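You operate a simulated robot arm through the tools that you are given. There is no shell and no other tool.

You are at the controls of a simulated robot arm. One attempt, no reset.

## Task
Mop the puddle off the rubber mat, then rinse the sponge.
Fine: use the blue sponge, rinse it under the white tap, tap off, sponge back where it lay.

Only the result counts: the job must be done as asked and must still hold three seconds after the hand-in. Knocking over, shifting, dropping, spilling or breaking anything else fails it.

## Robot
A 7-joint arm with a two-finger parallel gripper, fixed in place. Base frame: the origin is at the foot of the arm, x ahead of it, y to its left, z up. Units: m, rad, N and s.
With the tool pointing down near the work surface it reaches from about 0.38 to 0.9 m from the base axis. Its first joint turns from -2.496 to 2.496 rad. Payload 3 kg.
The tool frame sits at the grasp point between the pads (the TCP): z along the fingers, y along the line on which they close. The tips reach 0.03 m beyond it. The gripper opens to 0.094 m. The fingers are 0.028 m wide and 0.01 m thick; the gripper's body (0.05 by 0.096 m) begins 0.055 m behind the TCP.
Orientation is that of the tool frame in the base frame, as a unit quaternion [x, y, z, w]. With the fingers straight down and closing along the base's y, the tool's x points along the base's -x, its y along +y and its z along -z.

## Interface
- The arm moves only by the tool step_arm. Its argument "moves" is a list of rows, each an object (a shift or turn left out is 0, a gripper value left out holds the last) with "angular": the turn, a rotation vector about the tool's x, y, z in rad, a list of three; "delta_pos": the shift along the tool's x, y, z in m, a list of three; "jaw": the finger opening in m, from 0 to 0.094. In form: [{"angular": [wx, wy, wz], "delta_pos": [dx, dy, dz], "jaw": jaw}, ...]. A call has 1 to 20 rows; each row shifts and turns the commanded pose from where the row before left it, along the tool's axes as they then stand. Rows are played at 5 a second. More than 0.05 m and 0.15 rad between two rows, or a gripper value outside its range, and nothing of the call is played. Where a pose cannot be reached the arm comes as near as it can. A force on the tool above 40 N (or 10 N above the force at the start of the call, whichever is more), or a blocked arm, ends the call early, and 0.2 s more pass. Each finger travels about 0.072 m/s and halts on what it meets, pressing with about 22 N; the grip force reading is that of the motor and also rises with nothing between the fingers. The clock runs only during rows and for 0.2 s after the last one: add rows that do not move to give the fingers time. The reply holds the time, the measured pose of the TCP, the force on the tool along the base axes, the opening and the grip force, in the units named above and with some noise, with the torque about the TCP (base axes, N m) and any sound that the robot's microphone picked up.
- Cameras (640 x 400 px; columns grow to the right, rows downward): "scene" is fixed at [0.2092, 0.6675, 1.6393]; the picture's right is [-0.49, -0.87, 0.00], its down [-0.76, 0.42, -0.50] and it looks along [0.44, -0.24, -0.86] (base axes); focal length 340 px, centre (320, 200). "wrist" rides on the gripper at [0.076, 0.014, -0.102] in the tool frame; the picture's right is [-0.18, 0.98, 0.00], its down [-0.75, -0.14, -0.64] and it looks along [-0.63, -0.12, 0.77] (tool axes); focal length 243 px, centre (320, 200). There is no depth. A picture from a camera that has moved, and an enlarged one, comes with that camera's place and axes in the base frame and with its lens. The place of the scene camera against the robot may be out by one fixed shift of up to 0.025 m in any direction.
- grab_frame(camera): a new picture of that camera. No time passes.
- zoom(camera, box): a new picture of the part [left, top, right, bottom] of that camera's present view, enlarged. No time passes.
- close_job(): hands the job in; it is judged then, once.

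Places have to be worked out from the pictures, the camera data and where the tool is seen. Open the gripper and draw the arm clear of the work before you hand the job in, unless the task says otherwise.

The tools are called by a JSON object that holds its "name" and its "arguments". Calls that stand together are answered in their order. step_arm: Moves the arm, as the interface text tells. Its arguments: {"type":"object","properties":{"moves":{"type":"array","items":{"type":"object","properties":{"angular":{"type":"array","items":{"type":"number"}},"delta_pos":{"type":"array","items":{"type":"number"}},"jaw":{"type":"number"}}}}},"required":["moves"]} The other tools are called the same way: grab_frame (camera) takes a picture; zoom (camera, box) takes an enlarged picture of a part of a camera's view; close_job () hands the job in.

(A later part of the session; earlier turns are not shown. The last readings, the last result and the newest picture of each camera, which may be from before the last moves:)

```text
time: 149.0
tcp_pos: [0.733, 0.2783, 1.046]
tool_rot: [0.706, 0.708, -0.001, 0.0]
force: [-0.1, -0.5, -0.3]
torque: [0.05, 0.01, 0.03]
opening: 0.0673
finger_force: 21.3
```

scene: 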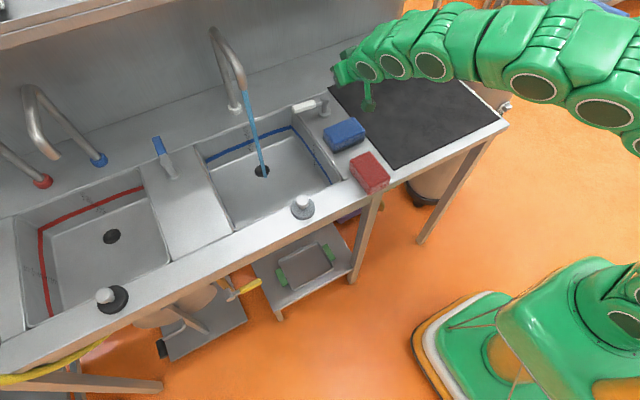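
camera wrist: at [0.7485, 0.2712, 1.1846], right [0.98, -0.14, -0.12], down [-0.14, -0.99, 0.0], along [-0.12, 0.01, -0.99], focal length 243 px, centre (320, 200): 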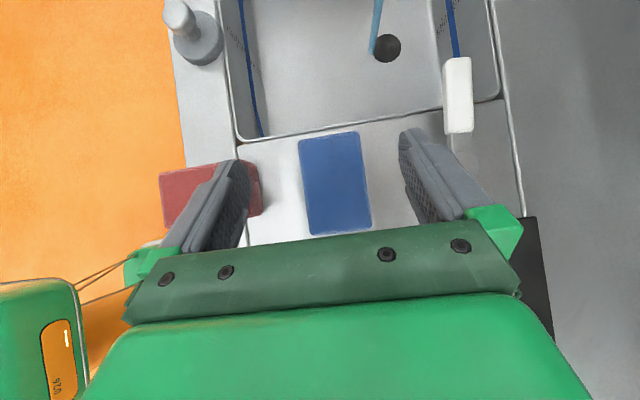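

Gripped and lifted. I yaw back, move over the sink and tilt out as before.

{"name": "step_arm", "arguments": {"moves": [{"angular": [0, 0, -0.1428]}, {"angular": [0, 0, -0.1428]}, {"angular": [0, 0, -0.1428]}, {"angular": [0, 0, -0.1428]}, {"angular": [0, 0, -0.1428]}, {"angular": [0, 0, -0.1428]}, {"angular": [0, 0, -0.1428]}, {"angular": [0, 0, -0.1428]}, {"angular": [0, 0, -0.1428]}, {"angular": [0, 0, -0.1428]}, {"angular": [0, 0, -0.1428]}, {"delta_pos": [0.01, 0.045, 0]}, {"delta_pos": [0.01, 0.045, 0]}, {"delta_pos": [0.01, 0.047, 0]}, {"delta_pos": [0.01, 0.047, 0]}, {"delta_pos": [0, 0.047, 0]}, {}]}}

{"name": "step_arm", "arguments": {"moves": [{"angular": [0, -0.13, 0]}, {"angular": [0, -0.13, 0]}, {"angular": [0, -0.13, 0]}, {"angular": [0, -0.13, 0]}, {"angular": [0, -0.13, 0]}, {"angular": [0, -0.13, 0]}, {"angular": [0, -0.13, 0]}, {"angular": [0, -0.13, 0]}, {"angular": [0, -0.13, 0]}, {"angular": [0, -0.13, 0]}, {"delta_pos": [0.0222, 0.001, 0.0062]}, {"delta_pos": [0.0222, 0.001, 0.0062]}, {"delta_pos": [-0.0068, 0, 0.0243]}, {"delta_pos": [-0.0068, 0, 0.0243]}, {"delta_pos": [-0.0068, 0, 0.0243]}, {"delta_pos": [-0.0068, 0, 0.0243]}, {}]}}

{"name": "zoom", "arguments": {"camera": "scene", "box": [215, 70, 335, 170]}}

```text
time: 152.6
tcp_pos: [0.6934, 0.5087, 1.0438]
tool_rot: [-0.001, 1.0, 0.001, 0.001]
force: [-0.1, -1.1, -0.6]
torque: [0.0, 0.01, 0.04]
opening: 0.0674
finger_force: 21.9
```

```text
time: 156.2
tcp_pos: [0.795, 0.5101, 1.0003]
tool_rot: [0.001, 0.795, -0.001, 0.606]
force: [0.9, 0.0, -0.3]
torque: [0.01, -0.02, -0.01]
opening: 0.0672
finger_force: 22.3
```

```text
4.00 times, centred on (275, 120) of scene
camera zoom: at [0.2092, 0.6675, 1.6393], right [-0.49, -0.87, 0.0], down [-0.76, 0.42, -0.5], along [0.44, -0.24, -0.86], focal length 1361 px, centre (500, 520)
```

zoom: 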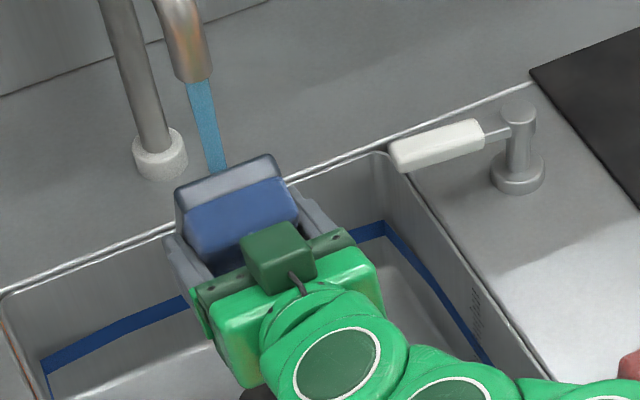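

The full stream hits the soiled face. I hold for several seconds and compare the grey layer.

{"name": "step_arm", "arguments": {"moves": [{}, {}, {}, {}, {}, {}, {}, {}, {}, {}, {}, {}, {}, {}, {}, {}, {}, {}, {}, {}]}}

{"name": "zoom", "arguments": {"camera": "scene", "box": [215, 70, 335, 170]}}

{"name": "grab_frame", "arguments": {"camera": "wrist"}}

```text
time: 160.4
tcp_pos: [0.7947, 0.5114, 0.9996]
tool_rot: [0.0, 0.796, 0.0, 0.605]
force: [1.2, 0.3, -0.9]
torque: [-0.02, 0.01, -0.02]
opening: 0.0676
finger_force: 21.7
```

```text
4.00 times, centred on (275, 120) of scene
camera zoom: at [0.2092, 0.6675, 1.6393], right [-0.49, -0.87, 0.0], down [-0.76, 0.42, -0.5], along [0.44, -0.24, -0.86], focal length 1361 px, centre (500, 520)
```

zoom: 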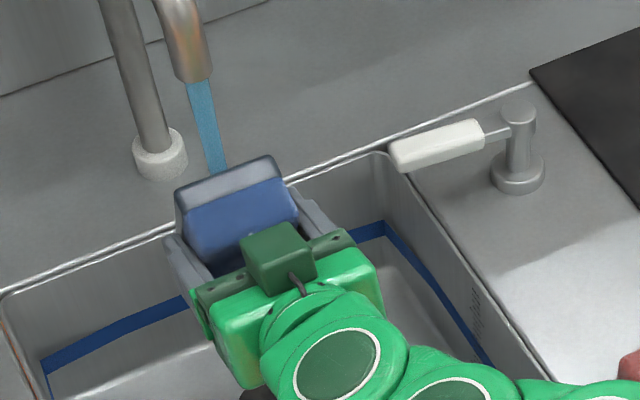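

```text
taken
camera wrist: at [0.6764, 0.5249, 0.9547], right [0.05, 0.98, 0.18], down [-0.42, -0.14, 0.9], along [0.91, -0.12, 0.4], focal length 243 px, centre (320, 200)
```

wrist: 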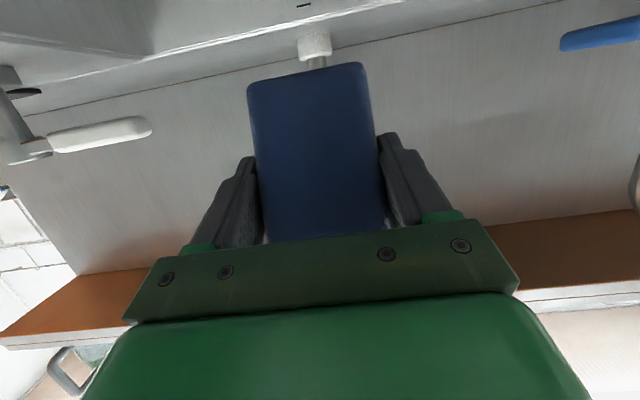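

Still no change with full flow on the face. I also rinse it lower in the basin at full flow: rotate in place, lower, and hold while moving it around.

{"name": "step_arm", "arguments": {"moves": [{"angular": [0, 0.11, 0]}, {"angular": [0, 0.11, 0]}, {"angular": [0, 0.11, 0]}, {"angular": [0, 0.11, 0]}, {"angular": [0, 0.11, 0]}, {"delta_pos": [0.02, 0, 0.0215]}, {"delta_pos": [0.02, 0, 0.0215]}, {"delta_pos": [0.02, 0, 0.0215]}, {"delta_pos": [0.0184, 0, 0.0196]}, {}, {}, {}, {}, {}, {}, {}, {}, {}, {}, {}]}}

{"name": "zoom", "arguments": {"camera": "scene", "box": [225, 90, 315, 180]}}

{"name": "grab_frame", "arguments": {"camera": "wrist"}}

```text
time: 164.6
tcp_pos: [0.7954, 0.5107, 0.8823]
tool_rot: [-0.001, 0.93, 0.0, 0.367]
force: [0.0, -0.5, -0.6]
torque: [-0.02, 0.01, 0.0]
opening: 0.0675
finger_force: 22.3
```

```text
4.44 times, centred on (270, 135) of scene
camera zoom: at [0.2092, 0.6675, 1.6393], right [-0.49, -0.87, 0.0], down [-0.76, 0.42, -0.5], along [0.44, -0.24, -0.86], focal length 1512 px, centre (542, 489)
```

zoom: 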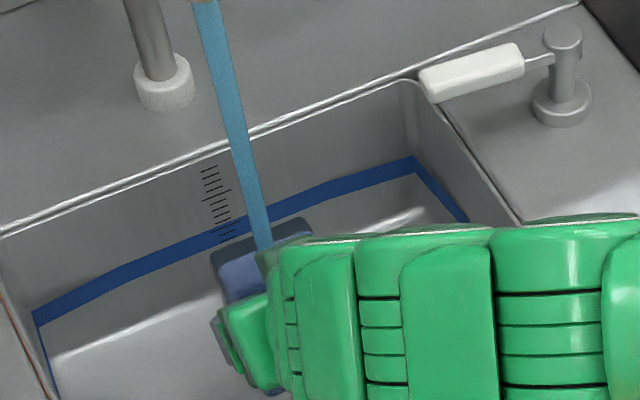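

```text
taken
camera wrist: at [0.6686, 0.5259, 0.9073], right [0.13, 0.98, 0.13], down [0.11, -0.14, 0.98], along [0.98, -0.12, -0.13], focal length 243 px, centre (320, 200)
```

wrist: 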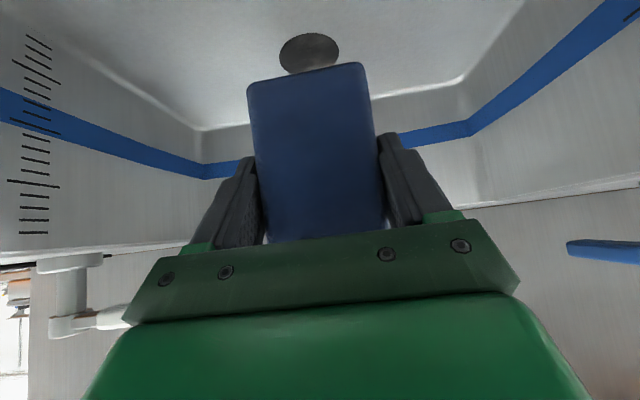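

I'll do one more variant: sponge centre exactly on the stream axis at full flow, held a few seconds.

{"name": "step_arm", "arguments": {"moves": [{"delta_pos": [-0.0341, 0, -0.0366]}, {"angular": [0, -0.15, 0]}, {"delta_pos": [-0.0124, 0, 0.0157]}, {}, {}, {}, {}, {}, {}, {}, {}, {}, {}, {}, {}, {}, {}, {}, {}, {}]}}

{"name": "zoom", "arguments": {"camera": "scene", "box": [225, 70, 315, 160]}}

{"name": "grab_frame", "arguments": {"camera": "wrist"}}

```text
time: 168.8
tcp_pos: [0.8135, 0.5134, 0.9361]
tool_rot: [0.0, 0.9, 0.0, 0.435]
force: [0.5, -0.2, 0.7]
torque: [-0.02, 0.02, -0.01]
opening: 0.0676
finger_force: 22.3
```

```text
4.44 times, centred on (270, 115) of scene
camera zoom: at [0.2092, 0.6675, 1.6393], right [-0.49, -0.87, 0.0], down [-0.76, 0.42, -0.5], along [0.44, -0.24, -0.86], focal length 1512 px, centre (542, 578)
```

zoom: 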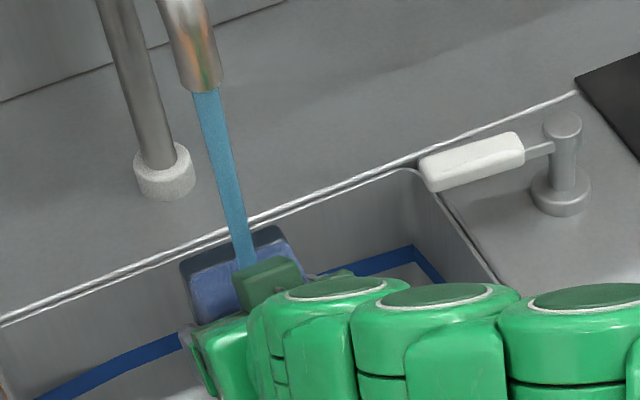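

```text
taken
camera wrist: at [0.6865, 0.527, 0.9411], right [0.11, 0.98, 0.14], down [-0.04, -0.14, 0.99], along [0.99, -0.12, 0.02], focal length 243 px, centre (320, 200)
```

wrist: 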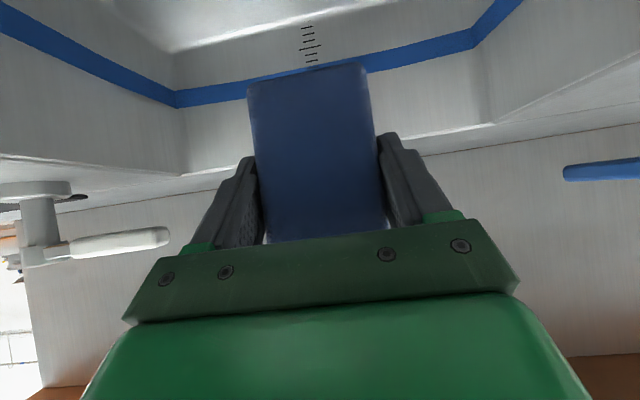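

A dark block on the gripper sits close to the stream's foot. I pull back 1.2 cm so the water certainly lands on the sponge, and hold again.

{"name": "step_arm", "arguments": {"moves": [{"delta_pos": [0.0075, 0, -0.0094]}, {}, {}, {}, {}, {}, {}, {}, {}, {}, {}, {}, {}, {}, {}]}}

{"name": "zoom", "arguments": {"camera": "scene", "box": [245, 100, 295, 150]}}

```text
time: 172.0
tcp_pos: [0.8011, 0.5111, 0.9368]
tool_rot: [-0.001, 0.9, 0.0, 0.436]
force: [-0.7, 0.7, 0.2]
torque: [0.02, 0.02, -0.03]
opening: 0.0675
finger_force: 22.0
```

```text
8.00 times, centred on (270, 125) of scene
camera zoom: at [0.2092, 0.6675, 1.6393], right [-0.49, -0.87, 0.0], down [-0.76, 0.42, -0.5], along [0.44, -0.24, -0.86], focal length 2722 px, centre (720, 800)
```

zoom: 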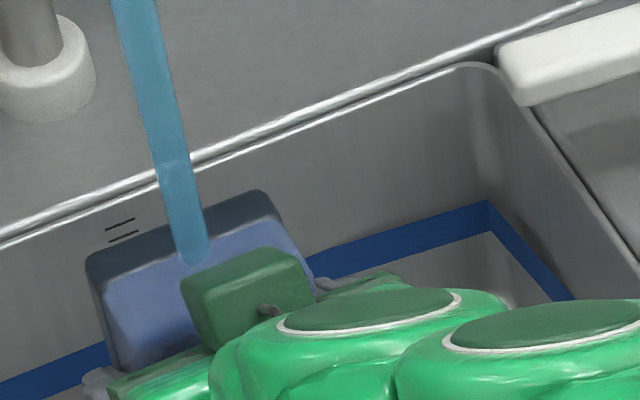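

Now I see the stream truly centred on the sponge (x≈0.82), which means my earlier face hits were near the edge. I turn the soiled face up again and place its centre under the stream.

{"name": "step_arm", "arguments": {"moves": [{"delta_pos": [-0.025, 0, -0.02]}, {"delta_pos": [-0.025, 0, -0.02]}, {"angular": [0, -0.1333, 0]}, {"angular": [0, -0.1333, 0]}, {"angular": [0, -0.1333, 0]}, {"delta_pos": [0.0048, 0, -0.0174]}, {}, {}, {}, {}, {}, {}, {}, {}, {}, {}, {}, {}, {}, {}]}}

{"name": "zoom", "arguments": {"camera": "scene", "box": [235, 80, 305, 150]}}

{"name": "grab_frame", "arguments": {"camera": "wrist"}}

```text
time: 176.2
tcp_pos: [0.7836, 0.5109, 0.999]
tool_rot: [0.0, 0.796, 0.0, 0.606]
force: [-0.4, -0.3, 0.1]
torque: [-0.02, 0.0, -0.01]
opening: 0.0674
finger_force: 22.0
```

```text
5.71 times, centred on (270, 115) of scene
camera zoom: at [0.2092, 0.6675, 1.6393], right [-0.49, -0.87, 0.0], down [-0.76, 0.42, -0.5], along [0.44, -0.24, -0.86], focal length 1944 px, centre (606, 686)
```

zoom: 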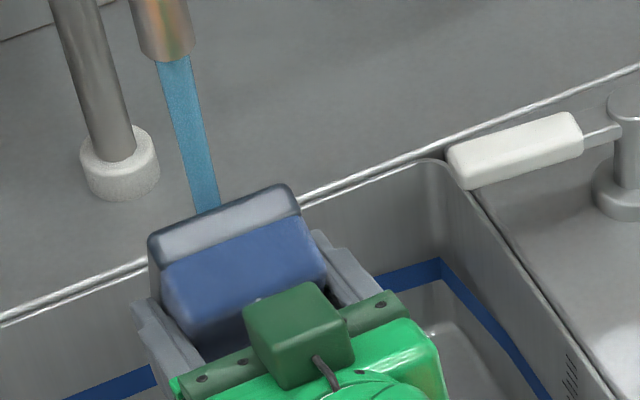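

```text
taken
camera wrist: at [0.6653, 0.5263, 0.9532], right [0.05, 0.98, 0.18], down [-0.42, -0.14, 0.9], along [0.91, -0.12, 0.4], focal length 243 px, centre (320, 200)
```

wrist: 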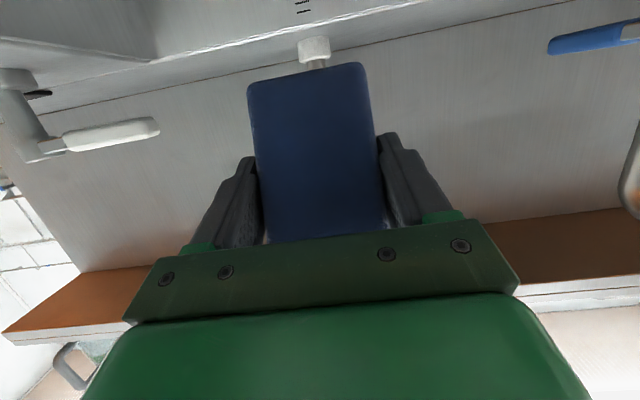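

I've now rinsed every face, including the soiled one at its centre, at full flow; the band doesn't change, so I take it to be wetness. I retract and bring the tool upright to restore the normal grip on the panel.

{"name": "step_arm", "arguments": {"moves": [{"delta_pos": [0.012, 0, -0.0434]}, {"delta_pos": [0.012, 0, -0.0434]}, {"delta_pos": [-0.0443, 0, -0.0123]}, {"angular": [0, 0.13, 0]}, {"angular": [0, 0.13, 0]}, {"angular": [0, 0.13, 0]}, {"angular": [0, 0.13, 0]}, {"angular": [0, 0.13, 0]}, {"angular": [0, 0.13, 0]}, {"angular": [0, 0.13, 0]}, {"angular": [0, 0.13, 0]}, {"angular": [0, 0.13, 0]}, {"angular": [0, 0.13, 0]}, {}]}}

{"name": "step_arm", "arguments": {"moves": [{"angular": [0, 0, 0.1428]}, {"angular": [0, 0, 0.1428]}, {"angular": [0, 0, 0.1428]}, {"angular": [0, 0, 0.1428]}, {"angular": [0, 0, 0.1428]}, {"angular": [0, 0, 0.1428]}, {"angular": [0, 0, 0.1428]}, {"angular": [0, 0, 0.1428]}, {"angular": [0, 0, 0.1428]}, {"angular": [0, 0, 0.1428]}, {"angular": [0, 0, 0.1428]}, {}]}}

{"name": "grab_frame", "arguments": {"camera": "scene"}}

```text
time: 179.2
tcp_pos: [0.6937, 0.5121, 1.0458]
tool_rot: [0.0, 1.0, 0.0, 0.001]
force: [0.4, -0.9, -0.3]
torque: [0.01, 0.03, -0.03]
opening: 0.0678
finger_force: 21.8
```

```text
time: 181.8
tcp_pos: [0.6937, 0.5117, 1.0461]
tool_rot: [0.707, 0.707, 0.001, 0.001]
force: [0.5, -0.3, -0.6]
torque: [0.01, 0.02, -0.02]
opening: 0.0675
finger_force: 22.0
```

```text
taken
```

scene: 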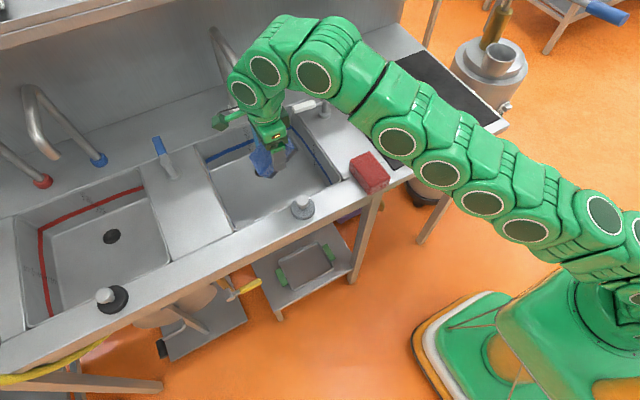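

I carry it over the panel and level the sponge with the sideways tilt.

{"name": "step_arm", "arguments": {"moves": [{"delta_pos": [-0.0387, 0.0068, 0]}, {"delta_pos": [-0.0387, 0.0068, 0]}, {"delta_pos": [-0.0387, 0.0068, 0]}, {"delta_pos": [-0.0387, 0.0068, 0]}, {"delta_pos": [-0.0387, 0.0068, 0]}, {"delta_pos": [-0.0387, 0.0068, 0]}, {"angular": [0, 0.1, 0]}, {"angular": [0, 0.1, 0]}, {"angular": [0, 0.1, 0]}, {"angular": [0, 0.1, 0]}, {"angular": [0, 0.1, 0]}, {"angular": [0, 0.1, 0]}, {"angular": [0, 0.1, 0]}, {"delta_pos": [-0.0193, 0, 0.023]}, {"delta_pos": [-0.0193, 0, 0.023]}, {"delta_pos": [-0.0193, 0, 0.023]}, {"delta_pos": [-0.0087, 0, 0.0103]}, {}]}}

{"name": "grab_frame", "arguments": {"camera": "wrist"}}

```text
time: 185.6
tcp_pos: [0.7387, 0.2777, 0.9432]
tool_rot: [0.664, 0.664, 0.243, -0.242]
force: [-1.1, -0.5, -0.5]
torque: [-0.03, -0.01, 0.01]
opening: 0.0674
finger_force: 21.6
```

```text
taken
camera wrist: at [0.7522, 0.2713, 1.0698], right [0.98, -0.14, -0.12], down [-0.14, -0.99, 0.01], along [-0.12, 0.01, -0.99], focal length 243 px, centre (320, 200)
```

wrist: 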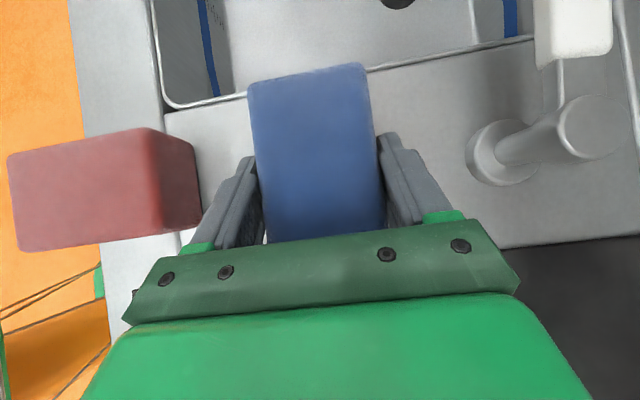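

Just above the panel. I lower the last millimetres, release, and rise.

{"name": "step_arm", "arguments": {"moves": [{"delta_pos": [-0.0019, 0, 0.0023]}, {"delta_pos": [-0.0019, 0, 0.0023]}, {}]}}

{"name": "step_arm", "arguments": {"moves": [{"jaw": 0.094}, {}, {}, {"delta_pos": [0.0193, 0, -0.023]}, {"delta_pos": [0.0193, 0, -0.023]}, {"delta_pos": [0.0193, 0, -0.023]}, {"angular": [0, -0.1, 0]}, {"angular": [0, -0.1, 0]}, {"angular": [0, -0.1, 0]}, {"angular": [0, -0.1, 0]}, {"angular": [0, -0.1, 0]}, {"angular": [0, -0.1, 0]}, {"angular": [0, -0.1, 0]}, {}]}}

{"name": "grab_frame", "arguments": {"camera": "wrist"}}

{"name": "zoom", "arguments": {"camera": "scene", "box": [290, 90, 390, 190]}}

```text
time: 186.4
tcp_pos: [0.7367, 0.2786, 0.9381]
tool_rot: [0.663, 0.665, 0.244, -0.242]
force: [-2.8, 0.7, 28.4]
torque: [-0.05, 0.17, -0.01]
opening: 0.0674
finger_force: 22.2
```

```text
time: 189.4
tcp_pos: [0.7352, 0.2782, 1.0259]
tool_rot: [0.707, 0.707, -0.001, 0.0]
force: [-0.2, 0.3, 0.4]
torque: [0.01, 0.02, 0.01]
opening: 0.0942
finger_force: 0.1
```

```text
taken
camera wrist: at [0.7495, 0.3552, 1.1288], right [0.98, -0.18, 0.0], down [-0.14, -0.75, 0.64], along [-0.12, -0.63, -0.77], focal length 243 px, centre (320, 200)
```

wrist: 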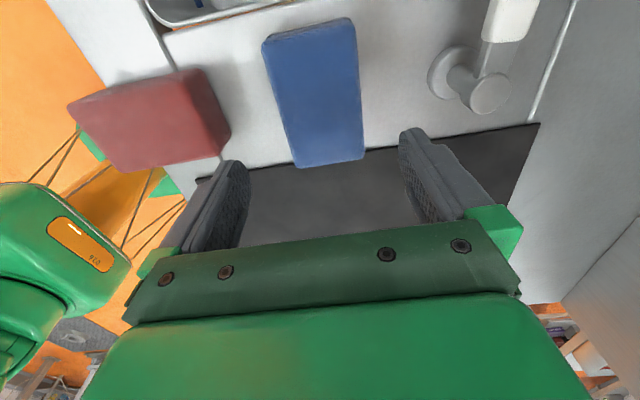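

```text
4.00 times, centred on (340, 140) of scene
camera zoom: at [0.2092, 0.6675, 1.6393], right [-0.49, -0.87, 0.0], down [-0.76, 0.42, -0.5], along [0.44, -0.24, -0.86], focal length 1361 px, centre (240, 440)
```

zoom: 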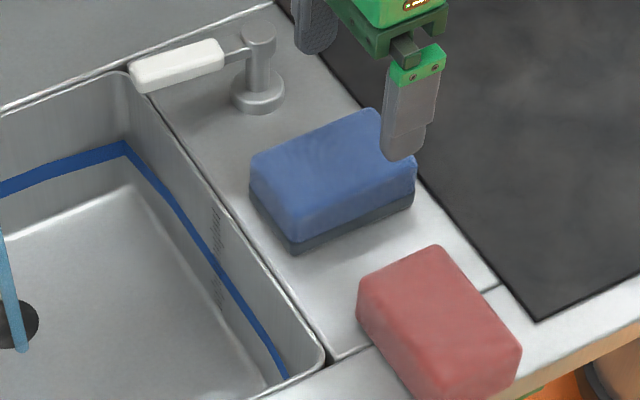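

The sponge lies square on the panel, centre (0.736, 0.286). I tilt 0.2 rad, the way I first held it, and descend to regrip normally.

{"name": "step_arm", "arguments": {"moves": [{"angular": [0, -0.1, 0]}, {"angular": [0, -0.1, 0]}, {"delta_pos": [0.0096, 0.0003, 0.0261]}, {"delta_pos": [0.0096, 0.0003, 0.0261]}, {"delta_pos": [0.0096, 0.0003, 0.026]}, {}]}}

{"name": "grab_frame", "arguments": {"camera": "wrist"}}

```text
time: 190.8
tcp_pos: [0.7362, 0.2887, 0.9423]
tool_rot: [0.704, 0.703, -0.07, 0.072]
force: [-0.5, -0.4, -0.4]
torque: [0.01, 0.01, 0.0]
opening: 0.0938
finger_force: 0.1
```

```text
taken
camera wrist: at [0.7509, 0.3842, 1.0287], right [0.98, -0.18, 0.04], down [-0.14, -0.61, 0.78], along [-0.12, -0.77, -0.63], focal length 243 px, centre (320, 200)
```

wrist: 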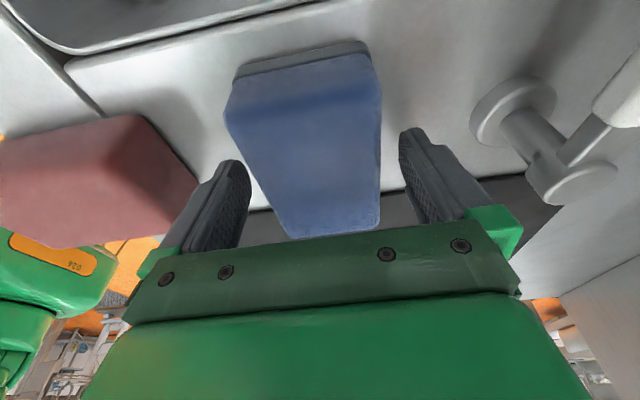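

Aligned. I grip, lift, bring the tool upright and yaw back.

{"name": "step_arm", "arguments": {"moves": [{"jaw": 0.045}, {}, {}, {}, {"delta_pos": [-0.006, 0, -0.0294]}, {"delta_pos": [-0.006, 0, -0.0294]}, {"angular": [0, 0.1, 0]}, {"angular": [0, 0.1, 0]}, {"delta_pos": [0, 0, -0.03]}, {}]}}

{"name": "step_arm", "arguments": {"moves": [{"angular": [0, 0, -0.1428]}, {"angular": [0, 0, -0.1428]}, {"angular": [0, 0, -0.1428]}, {"angular": [0, 0, -0.1428]}, {"angular": [0, 0, -0.1428]}, {"angular": [0, 0, -0.1428]}, {"angular": [0, 0, -0.1428]}, {"angular": [0, 0, -0.1428]}, {"angular": [0, 0, -0.1428]}, {"angular": [0, 0, -0.1428]}, {"angular": [0, 0, -0.1428]}, {"delta_pos": [0.01, 0.045, 0]}, {"delta_pos": [0.01, 0.045, 0]}, {"delta_pos": [0.01, 0.045, 0]}, {"delta_pos": [0.01, 0.045, 0]}, {"delta_pos": [0, 0.04, 0]}, {}]}}

{"name": "grab_frame", "arguments": {"camera": "wrist"}}

```text
time: 193.0
tcp_pos: [0.7348, 0.2925, 1.0325]
tool_rot: [0.706, 0.708, 0.0, 0.0]
force: [-0.8, 0.0, -0.6]
torque: [-0.01, -0.02, 0.02]
opening: 0.0674
finger_force: 22.0
```

```text
time: 196.6
tcp_pos: [0.6965, 0.5101, 1.0348]
tool_rot: [0.0, 1.0, 0.0, -0.001]
force: [-0.7, 0.3, -0.7]
torque: [0.0, -0.04, 0.01]
opening: 0.0675
finger_force: 21.0
```

```text
taken
camera wrist: at [0.6215, 0.5256, 1.1369], right [0.18, 0.98, 0.0], down [0.75, -0.14, 0.64], along [0.63, -0.12, -0.77], focal length 243 px, centre (320, 200)
```

wrist: 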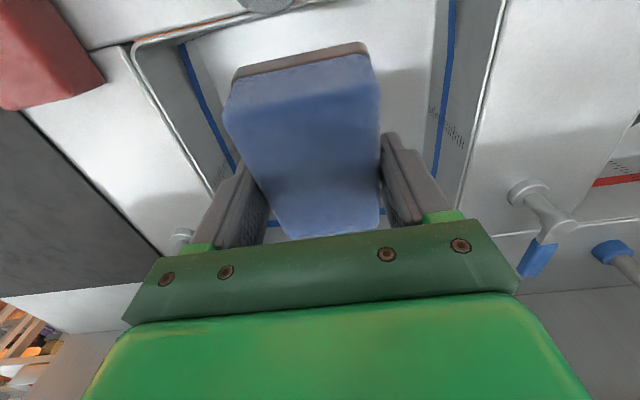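

The band's look here matches what I saw before rinsing, so I'm not convinced it is clean. One more thing to try: a long rinse with the sponge well down inside the basin, centred in the full stream. I tilt out and lower it in.

{"name": "step_arm", "arguments": {"moves": [{"delta_pos": [-0.03, 0, 0]}, {"angular": [0, -0.14, 0]}, {"angular": [0, -0.14, 0]}, {"angular": [0, -0.14, 0]}, {"angular": [0, -0.14, 0]}, {"angular": [0, -0.14, 0]}, {"delta_pos": [-0.0268, 0, 0.0225]}, {"delta_pos": [-0.0268, 0, 0.0225]}, {}]}}

{"name": "grab_frame", "arguments": {"camera": "wrist"}}

{"name": "zoom", "arguments": {"camera": "scene", "box": [215, 70, 335, 220]}}

```text
time: 198.6
tcp_pos: [0.7754, 0.51, 1.0296]
tool_rot: [-0.001, 0.939, 0.0, 0.344]
force: [1.1, -0.4, -0.6]
torque: [-0.02, 0.02, -0.05]
opening: 0.0676
finger_force: 22.0
out of reach, approached as far as the arm can: row 1
```

```text
taken
camera wrist: at [0.653, 0.524, 1.0592], right [0.14, 0.98, 0.12], down [0.16, -0.14, 0.98], along [0.98, -0.12, -0.18], focal length 243 px, centre (320, 200)
```

wrist: 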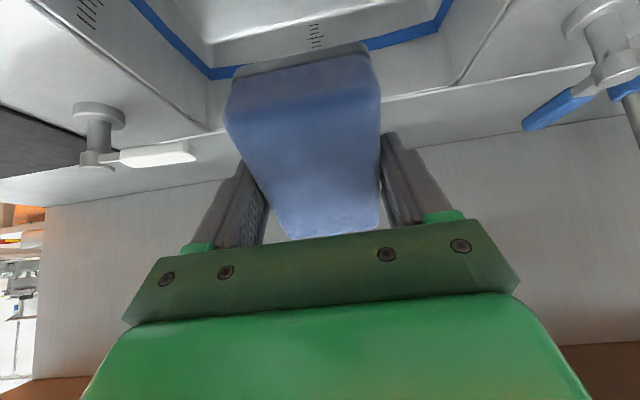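

```text
2.67 times, centred on (275, 145) of scene
camera zoom: at [0.2092, 0.6675, 1.6393], right [-0.49, -0.87, 0.0], down [-0.76, 0.42, -0.5], along [0.44, -0.24, -0.86], focal length 907 px, centre (440, 347)
```

zoom: 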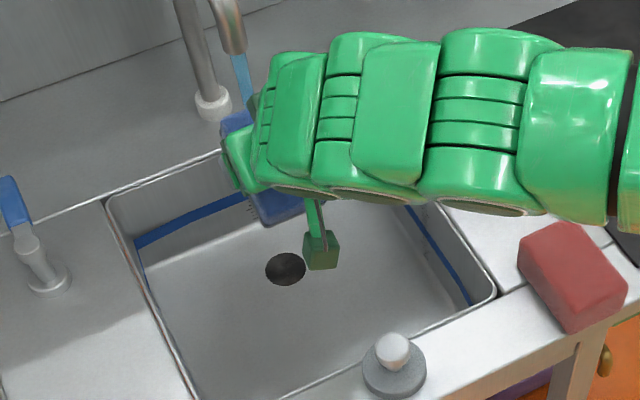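

I move forward so the sponge is centred on the stream, then lower it about 18 cm into the basin.

{"name": "step_arm", "arguments": {"moves": [{"delta_pos": [-0.0115, 0, 0.0097]}, {"delta_pos": [-0.0115, 0, 0.0097]}, {"delta_pos": [0.0232, 0, 0.0275]}, {"delta_pos": [0.0232, 0, 0.0275]}, {"delta_pos": [0.0232, 0, 0.0275]}, {"delta_pos": [0.0232, 0, 0.0275]}, {"delta_pos": [0.0232, 0, 0.0275]}, {}]}}

{"name": "grab_frame", "arguments": {"camera": "wrist"}}

{"name": "zoom", "arguments": {"camera": "scene", "box": [215, 70, 335, 220]}}

```text
time: 200.4
tcp_pos: [0.8035, 0.5067, 0.8544]
tool_rot: [0.0, 0.939, 0.0, 0.343]
force: [0.5, 0.3, -0.9]
torque: [-0.02, -0.02, 0.0]
opening: 0.0675
finger_force: 21.9
```

```text
taken
camera wrist: at [0.6801, 0.5222, 0.8842], right [0.14, 0.98, 0.12], down [0.16, -0.14, 0.98], along [0.98, -0.12, -0.18], focal length 243 px, centre (320, 200)
```

wrist: 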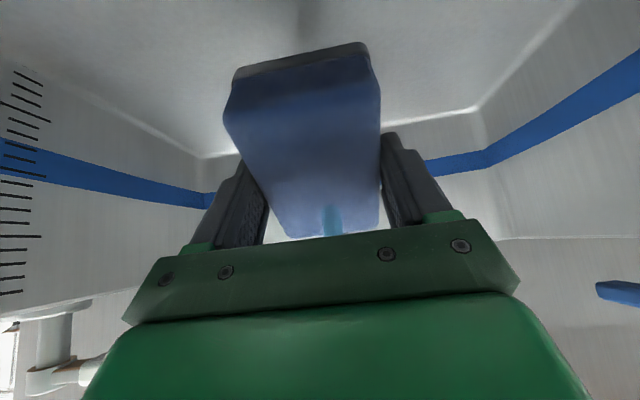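

```text
2.67 times, centred on (275, 145) of scene
camera zoom: at [0.2092, 0.6675, 1.6393], right [-0.49, -0.87, 0.0], down [-0.76, 0.42, -0.5], along [0.44, -0.24, -0.86], focal length 907 px, centre (440, 347)
```

zoom: 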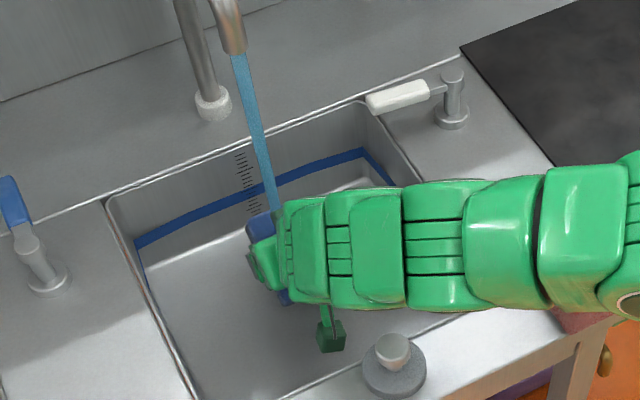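

The stream lands on the sponge top inside the basin. I hold here about 8 s.

{"name": "step_arm", "arguments": {"moves": [{"delta_pos": [-0.0077, 0, 0.0064]}, {}, {}, {}, {}, {}, {}, {}, {}, {}, {}, {}, {}, {}, {}, {}, {}, {}, {}, {}]}}

{"name": "step_arm", "arguments": {"moves": [{}, {}, {}, {}, {}, {}, {}, {}, {}, {}, {}, {}, {}, {}, {}, {}, {}, {}, {}, {}]}}

{"name": "zoom", "arguments": {"camera": "wrist", "box": [200, 30, 440, 250]}}

```text
time: 204.6
tcp_pos: [0.8129, 0.5082, 0.855]
tool_rot: [-0.001, 0.939, 0.0, 0.344]
force: [-0.6, -0.3, 0.8]
torque: [-0.01, -0.01, 0.02]
opening: 0.0675
finger_force: 22.3
```

```text
time: 208.8
tcp_pos: [0.8143, 0.5082, 0.854]
tool_rot: [-0.001, 0.939, 0.0, 0.343]
force: [-0.3, -0.1, -0.1]
torque: [-0.01, -0.02, 0.0]
opening: 0.0675
finger_force: 21.6
```

```text
1.82 times, centred on (320, 140) of wrist
camera zoom: at [0.6895, 0.5224, 0.8841], right [0.14, 0.98, 0.12], down [0.16, -0.14, 0.98], along [0.98, -0.12, -0.18], focal length 441 px, centre (320, 309)
```

zoom: 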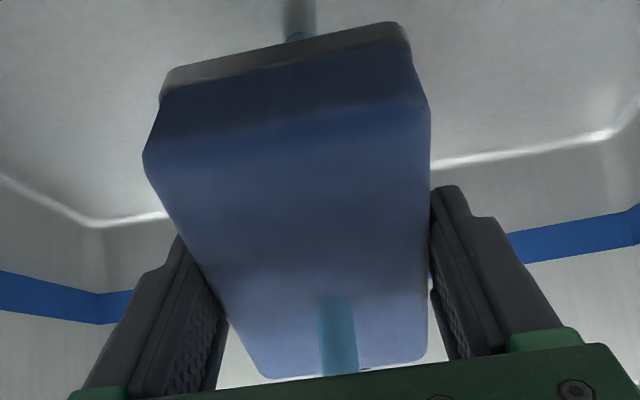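

Something new: below the sponge there's a bit of blue stream and a darker streak. I zoom in there.

{"name": "zoom", "arguments": {"camera": "wrist", "box": [260, 0, 380, 75]}}

{"name": "grab_frame", "arguments": {"camera": "wrist"}}

{"name": "zoom", "arguments": {"camera": "scene", "box": [225, 110, 325, 210]}}

```text
5.33 times, centred on (320, 38) of wrist
camera zoom: at [0.6895, 0.5224, 0.8841], right [0.14, 0.98, 0.12], down [0.16, -0.14, 0.98], along [0.98, -0.12, -0.18], focal length 1294 px, centre (320, 1067)
```

zoom: 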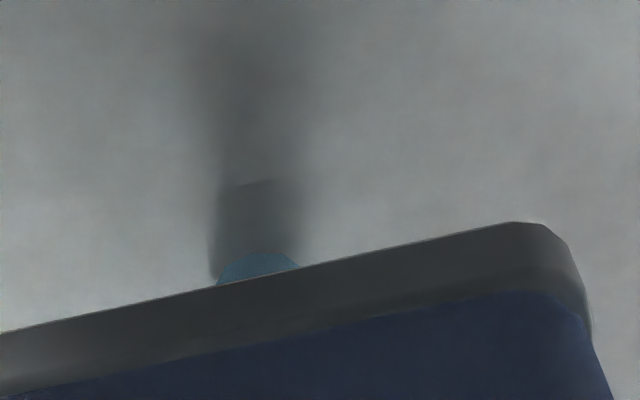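

```text
taken
camera wrist: at [0.6895, 0.5224, 0.8841], right [0.14, 0.98, 0.12], down [0.16, -0.14, 0.98], along [0.98, -0.12, -0.18], focal length 243 px, centre (320, 200)
```

wrist: 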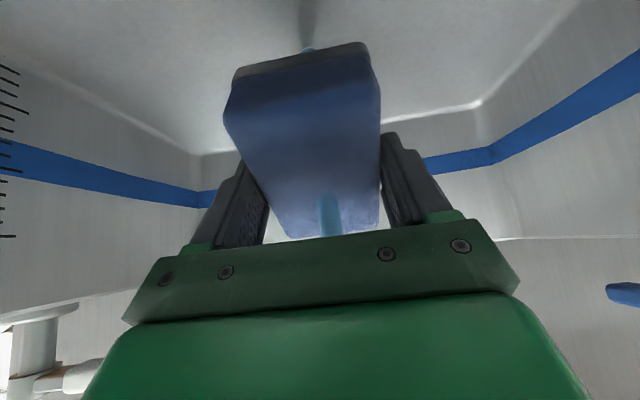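

```text
4.00 times, centred on (275, 160) of scene
camera zoom: at [0.2092, 0.6675, 1.6393], right [-0.49, -0.87, 0.0], down [-0.76, 0.42, -0.5], along [0.44, -0.24, -0.86], focal length 1361 px, centre (500, 360)
```

zoom: 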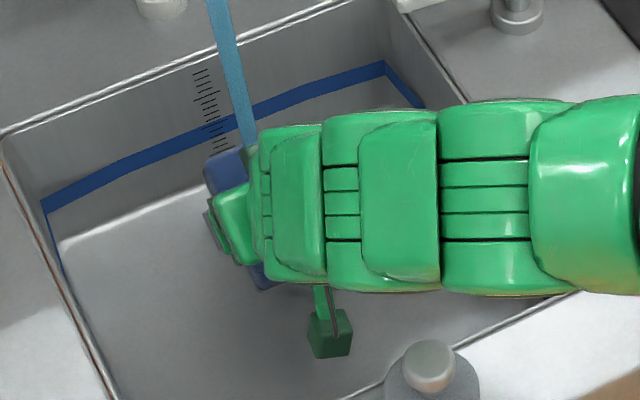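

There's now blue water below the sponge as well. I zoom in on where the stream meets the sponge top to understand.

{"name": "zoom", "arguments": {"camera": "wrist", "box": [290, 170, 370, 240]}}

{"name": "step_arm", "arguments": {"moves": [{"delta_pos": [0.0077, 0, -0.0064]}, {}, {}]}}

{"name": "zoom", "arguments": {"camera": "wrist", "box": [220, 20, 420, 240]}}

```text
5.71 times, centred on (330, 205) of wrist
camera zoom: at [0.6895, 0.5224, 0.8841], right [0.14, 0.98, 0.12], down [0.16, -0.14, 0.98], along [0.98, -0.12, -0.18], focal length 1386 px, centre (263, 171)
```

zoom: 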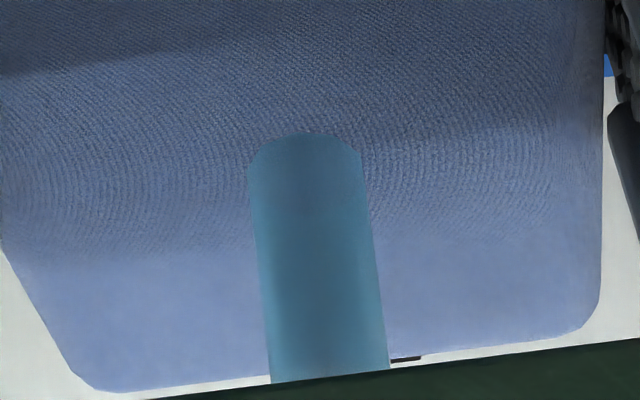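

```text
time: 209.6
tcp_pos: [0.8033, 0.5081, 0.8525]
tool_rot: [-0.001, 0.939, 0.0, 0.343]
force: [0.1, -0.8, -0.2]
torque: [0.03, 0.03, 0.03]
opening: 0.0674
finger_force: 22.0
```

```text
1.82 times, centred on (320, 130) of wrist
camera zoom: at [0.6795, 0.5224, 0.8827], right [0.14, 0.98, 0.12], down [0.16, -0.14, 0.98], along [0.98, -0.12, -0.18], focal length 441 px, centre (320, 327)
```

zoom: 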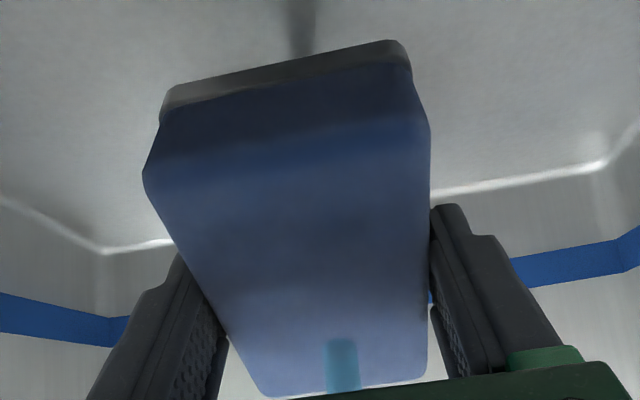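

I shift slightly forward again and sideways to see what the blue piece under the sponge is.

{"name": "step_arm", "arguments": {"moves": [{"delta_pos": [-0.0077, 0, 0.0064]}, {"delta_pos": [-0.002, 0.01, 0.0017]}, {"delta_pos": [0, 0.01, 0]}, {}]}}

{"name": "zoom", "arguments": {"camera": "wrist", "box": [220, 0, 420, 125]}}

{"name": "zoom", "arguments": {"camera": "wrist", "box": [220, 120, 420, 245]}}

```text
time: 210.6
tcp_pos: [0.8173, 0.5284, 0.8521]
tool_rot: [0.001, 0.939, -0.001, 0.344]
force: [-0.2, 0.8, -1.0]
torque: [0.04, 0.01, -0.01]
opening: 0.0674
finger_force: 22.3
```

```text
3.20 times, centred on (320, 62) of wrist
camera zoom: at [0.6938, 0.5429, 0.8824], right [0.14, 0.98, 0.12], down [0.16, -0.14, 0.98], along [0.98, -0.12, -0.18], focal length 776 px, centre (320, 640)
```

zoom: 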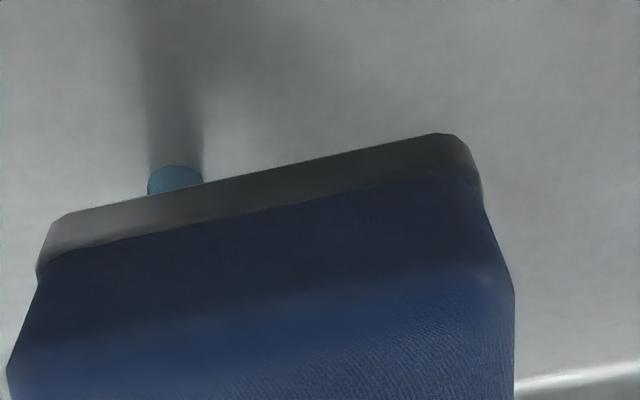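

```text
3.20 times, centred on (320, 182) of wrist
camera zoom: at [0.6938, 0.5429, 0.8824], right [0.14, 0.98, 0.12], down [0.16, -0.14, 0.98], along [0.98, -0.12, -0.18], focal length 776 px, centre (320, 256)
```

zoom: 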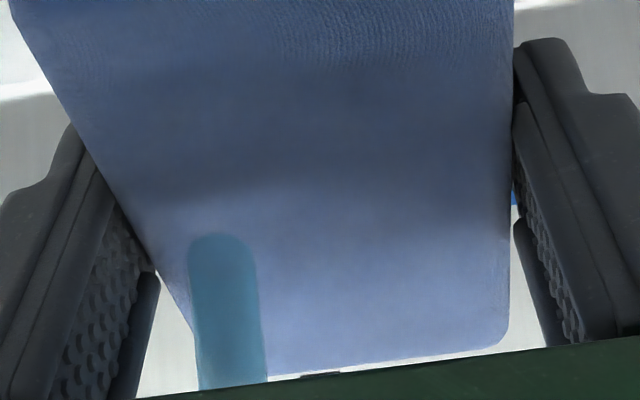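

The blue piece is fixed in the world: it's the stream reaching the sink floor through the sponge, whereas earlier it was always blocked. I raise the sponge to the earlier height and compare from the scene camera.

{"name": "step_arm", "arguments": {"moves": [{"delta_pos": [0, -0.018, 0]}, {"delta_pos": [-0.0152, 0, -0.0352]}, {"delta_pos": [-0.0232, 0, -0.0275]}, {"delta_pos": [-0.0232, 0, -0.0275]}, {"delta_pos": [-0.0232, 0, -0.0275]}, {}]}}

{"name": "grab_frame", "arguments": {"camera": "scene"}}

{"name": "zoom", "arguments": {"camera": "scene", "box": [225, 90, 315, 190]}}

{"name": "grab_frame", "arguments": {"camera": "wrist"}}

```text
time: 212.0
tcp_pos: [0.8069, 0.5135, 0.9932]
tool_rot: [-0.001, 0.939, 0.0, 0.343]
force: [-0.3, -1.7, 0.0]
torque: [0.03, -0.01, 0.02]
opening: 0.0672
finger_force: 22.2
```

```text
taken
```

scene: 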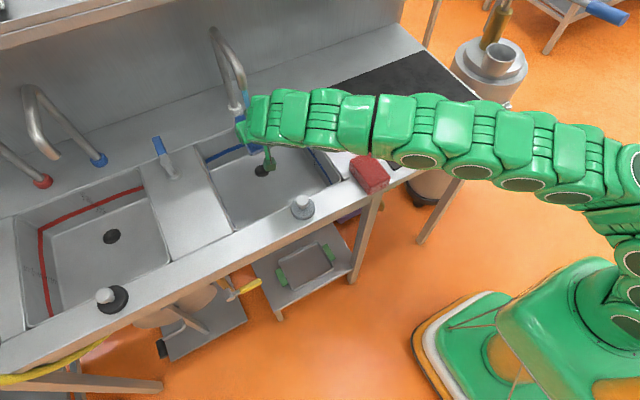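

```text
4.00 times, centred on (270, 140) of scene
camera zoom: at [0.2092, 0.6675, 1.6393], right [-0.49, -0.87, 0.0], down [-0.76, 0.42, -0.5], along [0.44, -0.24, -0.86], focal length 1361 px, centre (520, 440)
```

zoom: 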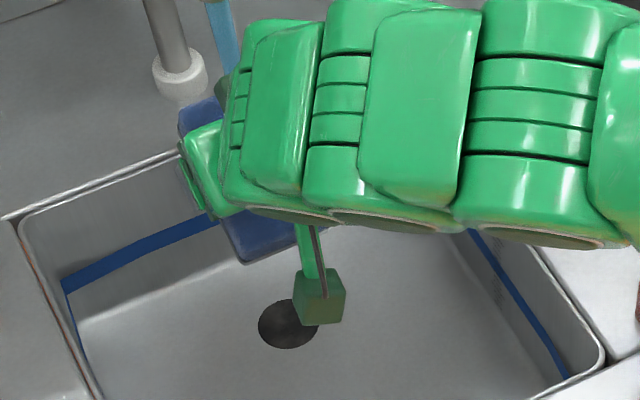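

```text
taken
camera wrist: at [0.6833, 0.5278, 1.024], right [0.14, 0.98, 0.12], down [0.16, -0.14, 0.98], along [0.98, -0.12, -0.18], focal length 243 px, centre (320, 200)
```

wrist: 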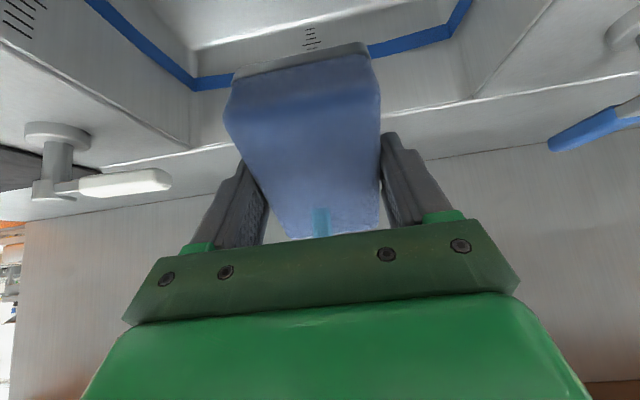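

The stream is blocked by the sponge again here; I've rinsed it for a long time on every face, at full flow and both high and low, so I call it rinsed. I let it drip a moment, retract over the sink, level it, and head back to its home spot.

{"name": "step_arm", "arguments": {"moves": [{"delta_pos": [0.0281, 0, -0.0236]}, {"delta_pos": [0.0281, 0, -0.0236]}, {"delta_pos": [0.0281, 0, -0.0236]}, {"delta_pos": [-0.0193, 0, -0.023]}, {"angular": [0, 0.125, 0]}, {"angular": [0, 0.125, 0]}, {"angular": [0, 0.125, 0]}, {"angular": [0, 0.125, 0]}, {}, {}, {}, {}, {}, {}, {}, {}]}}

{"name": "grab_frame", "arguments": {"camera": "wrist"}}

{"name": "zoom", "arguments": {"camera": "scene", "box": [220, 80, 340, 220]}}

```text
time: 215.4
tcp_pos: [0.6961, 0.51, 1.0259]
tool_rot: [-0.001, 0.995, 0.0, 0.1]
force: [0.6, 0.3, 0.0]
torque: [0.02, 0.02, -0.02]
opening: 0.0678
finger_force: 22.2
```

```text
taken
camera wrist: at [0.6012, 0.5252, 1.1119], right [0.18, 0.98, 0.04], down [0.61, -0.14, 0.78], along [0.77, -0.12, -0.63], focal length 243 px, centre (320, 200)
```

wrist: 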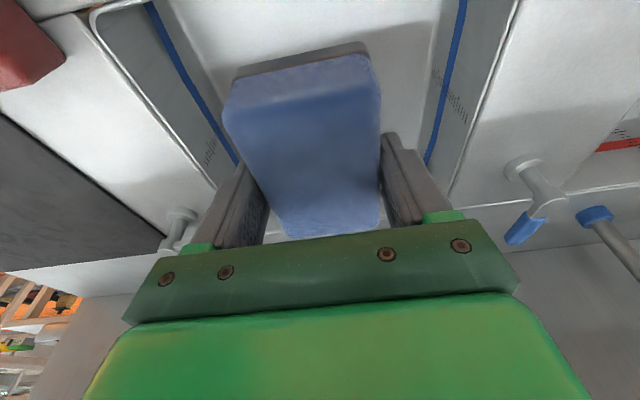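

```text
2.86 times, centred on (280, 150) of scene
camera zoom: at [0.2092, 0.6675, 1.6393], right [-0.49, -0.87, 0.0], down [-0.76, 0.42, -0.5], along [0.44, -0.24, -0.86], focal length 972 px, centre (434, 343)
```

zoom: 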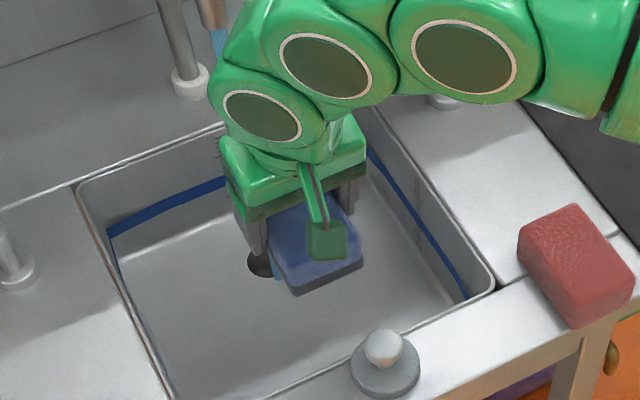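

Before going home I try one inexpensive extra: a squeeze cycle under the stream, varying the jaw command while always staying below the sponge's width so it can't drop. I go back into the stream.

{"name": "step_arm", "arguments": {"moves": [{"angular": [0, -0.125, 0]}, {"angular": [0, -0.125, 0]}, {"angular": [0, -0.125, 0]}, {"angular": [0, -0.125, 0]}, {"delta_pos": [0.0193, 0, 0.023]}, {"delta_pos": [-0.0281, 0, 0.0236]}, {"delta_pos": [-0.0281, 0, 0.0236]}, {"delta_pos": [-0.0281, 0, 0.0236]}, {"jaw": 0.0}, {}, {}, {"jaw": 0.06}, {}, {}]}}

{"name": "step_arm", "arguments": {"moves": [{"jaw": 0.0}, {}, {}, {"jaw": 0.055}, {}, {}, {"jaw": 0.0}, {}, {}, {"jaw": 0.055}, {}, {}, {"jaw": 0.0}, {}, {}, {"jaw": 0.045}, {}, {}]}}

{"name": "zoom", "arguments": {"camera": "wrist", "box": [200, 30, 440, 250]}}

```text
time: 218.4
tcp_pos: [0.8045, 0.5097, 0.9974]
tool_rot: [-0.002, 0.939, 0.001, 0.343]
force: [0.1, 1.3, -1.2]
torque: [-0.01, 0.0, -0.03]
opening: 0.0672
finger_force: 22.5
```

```text
time: 222.2
tcp_pos: [0.8049, 0.5104, 0.9977]
tool_rot: [-0.001, 0.939, 0.001, 0.344]
force: [0.8, 0.0, -0.9]
torque: [-0.01, -0.02, 0.01]
opening: 0.0676
finger_force: 22.5
```

```text
1.82 times, centred on (320, 140) of wrist
camera zoom: at [0.6824, 0.525, 1.0275], right [0.14, 0.98, 0.12], down [0.16, -0.14, 0.98], along [0.98, -0.12, -0.18], focal length 441 px, centre (320, 309)
```

zoom: 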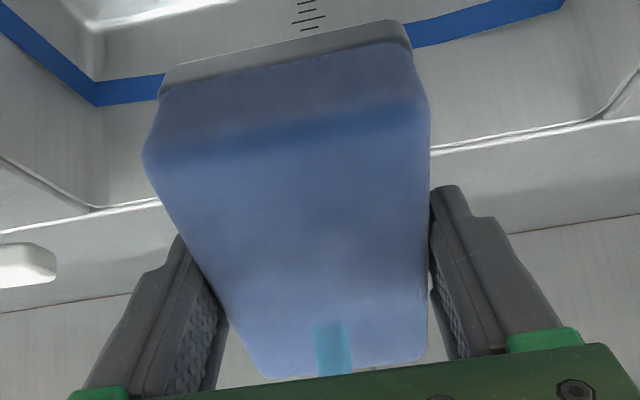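

No further change, as expected. I leave the stream, level the sponge and carry it to the waypoint by its home.

{"name": "step_arm", "arguments": {"moves": [{"delta_pos": [0.0281, 0, -0.0236]}, {"delta_pos": [0.0281, 0, -0.0236]}, {"delta_pos": [0.0281, 0, -0.0236]}, {"delta_pos": [-0.0193, 0, -0.023]}, {"angular": [0, 0.125, 0]}, {"angular": [0, 0.125, 0]}, {"angular": [0, 0.125, 0]}, {"angular": [0, 0.125, 0]}, {}, {}, {}, {"delta_pos": [0.0313, 0.023, -0.0155]}, {"delta_pos": [0.0313, 0.023, -0.0155]}, {"delta_pos": [0.0313, 0.023, -0.0155]}, {"delta_pos": [0.0313, 0.023, -0.0155]}, {}]}}

{"name": "grab_frame", "arguments": {"camera": "wrist"}}

{"name": "grab_frame", "arguments": {"camera": "scene"}}

```text
time: 225.6
tcp_pos: [0.5572, 0.6017, 1.0643]
tool_rot: [0.0, 0.995, 0.0, 0.099]
force: [0.2, 0.0, -1.1]
torque: [-0.03, 0.01, 0.05]
opening: 0.0676
finger_force: 22.3
```

```text
taken
camera wrist: at [0.4633, 0.6162, 1.1502], right [0.18, 0.98, 0.04], down [0.61, -0.14, 0.78], along [0.77, -0.12, -0.63], focal length 243 px, centre (320, 200)
```

wrist: 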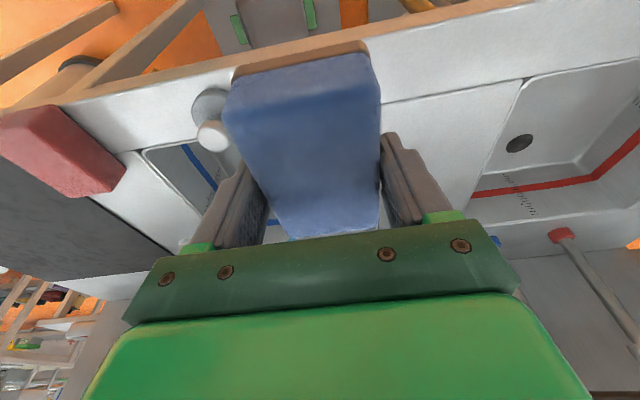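

```text
taken
```

scene: 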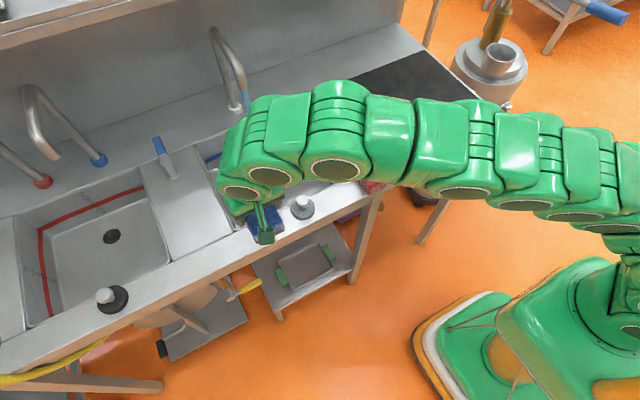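

At the waypoint; I move over the home spot just as I left it.

{"name": "step_arm", "arguments": {"moves": [{"delta_pos": [-0.0091, 0.0228, 0.0285]}, {"delta_pos": [-0.0091, 0.0228, 0.0285]}, {"delta_pos": [-0.0091, 0.0228, 0.0285]}, {}]}}

{"name": "grab_frame", "arguments": {"camera": "wrist"}}

```text
time: 226.6
tcp_pos: [0.6026, 0.6703, 0.9859]
tool_rot: [0.001, 0.995, 0.0, 0.1]
force: [0.3, -0.5, -0.1]
torque: [0.03, -0.02, -0.02]
opening: 0.0675
finger_force: 21.6
```

```text
taken
camera wrist: at [0.507, 0.6847, 1.0718], right [0.18, 0.98, 0.04], down [0.61, -0.14, 0.78], along [0.77, -0.12, -0.63], focal length 243 px, centre (320, 200)
```

wrist: 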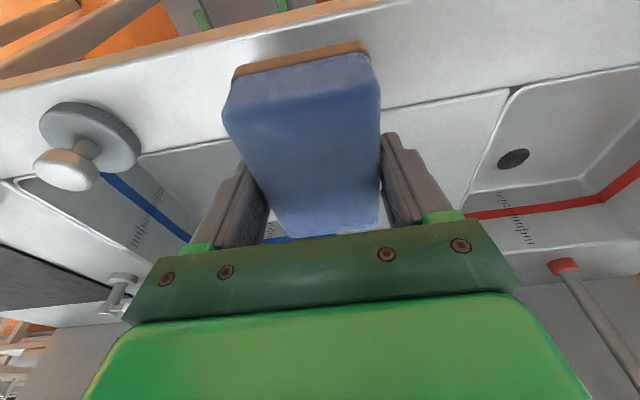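

The position matches the pick-up pose within 2 mm. I lower the sponge to the counter.

{"name": "step_arm", "arguments": {"moves": [{"delta_pos": [0.005, 0, 0.0194]}, {"delta_pos": [0.0045, 0, 0.0195]}, {"delta_pos": [0.0002, 0, 0.001]}, {}]}}

```text
time: 227.6
tcp_pos: [0.6012, 0.6726, 0.9433]
tool_rot: [-0.001, 0.995, 0.001, 0.1]
force: [-2.2, -2.3, 3.5]
torque: [0.05, -0.06, -0.01]
opening: 0.0675
finger_force: 21.8
```

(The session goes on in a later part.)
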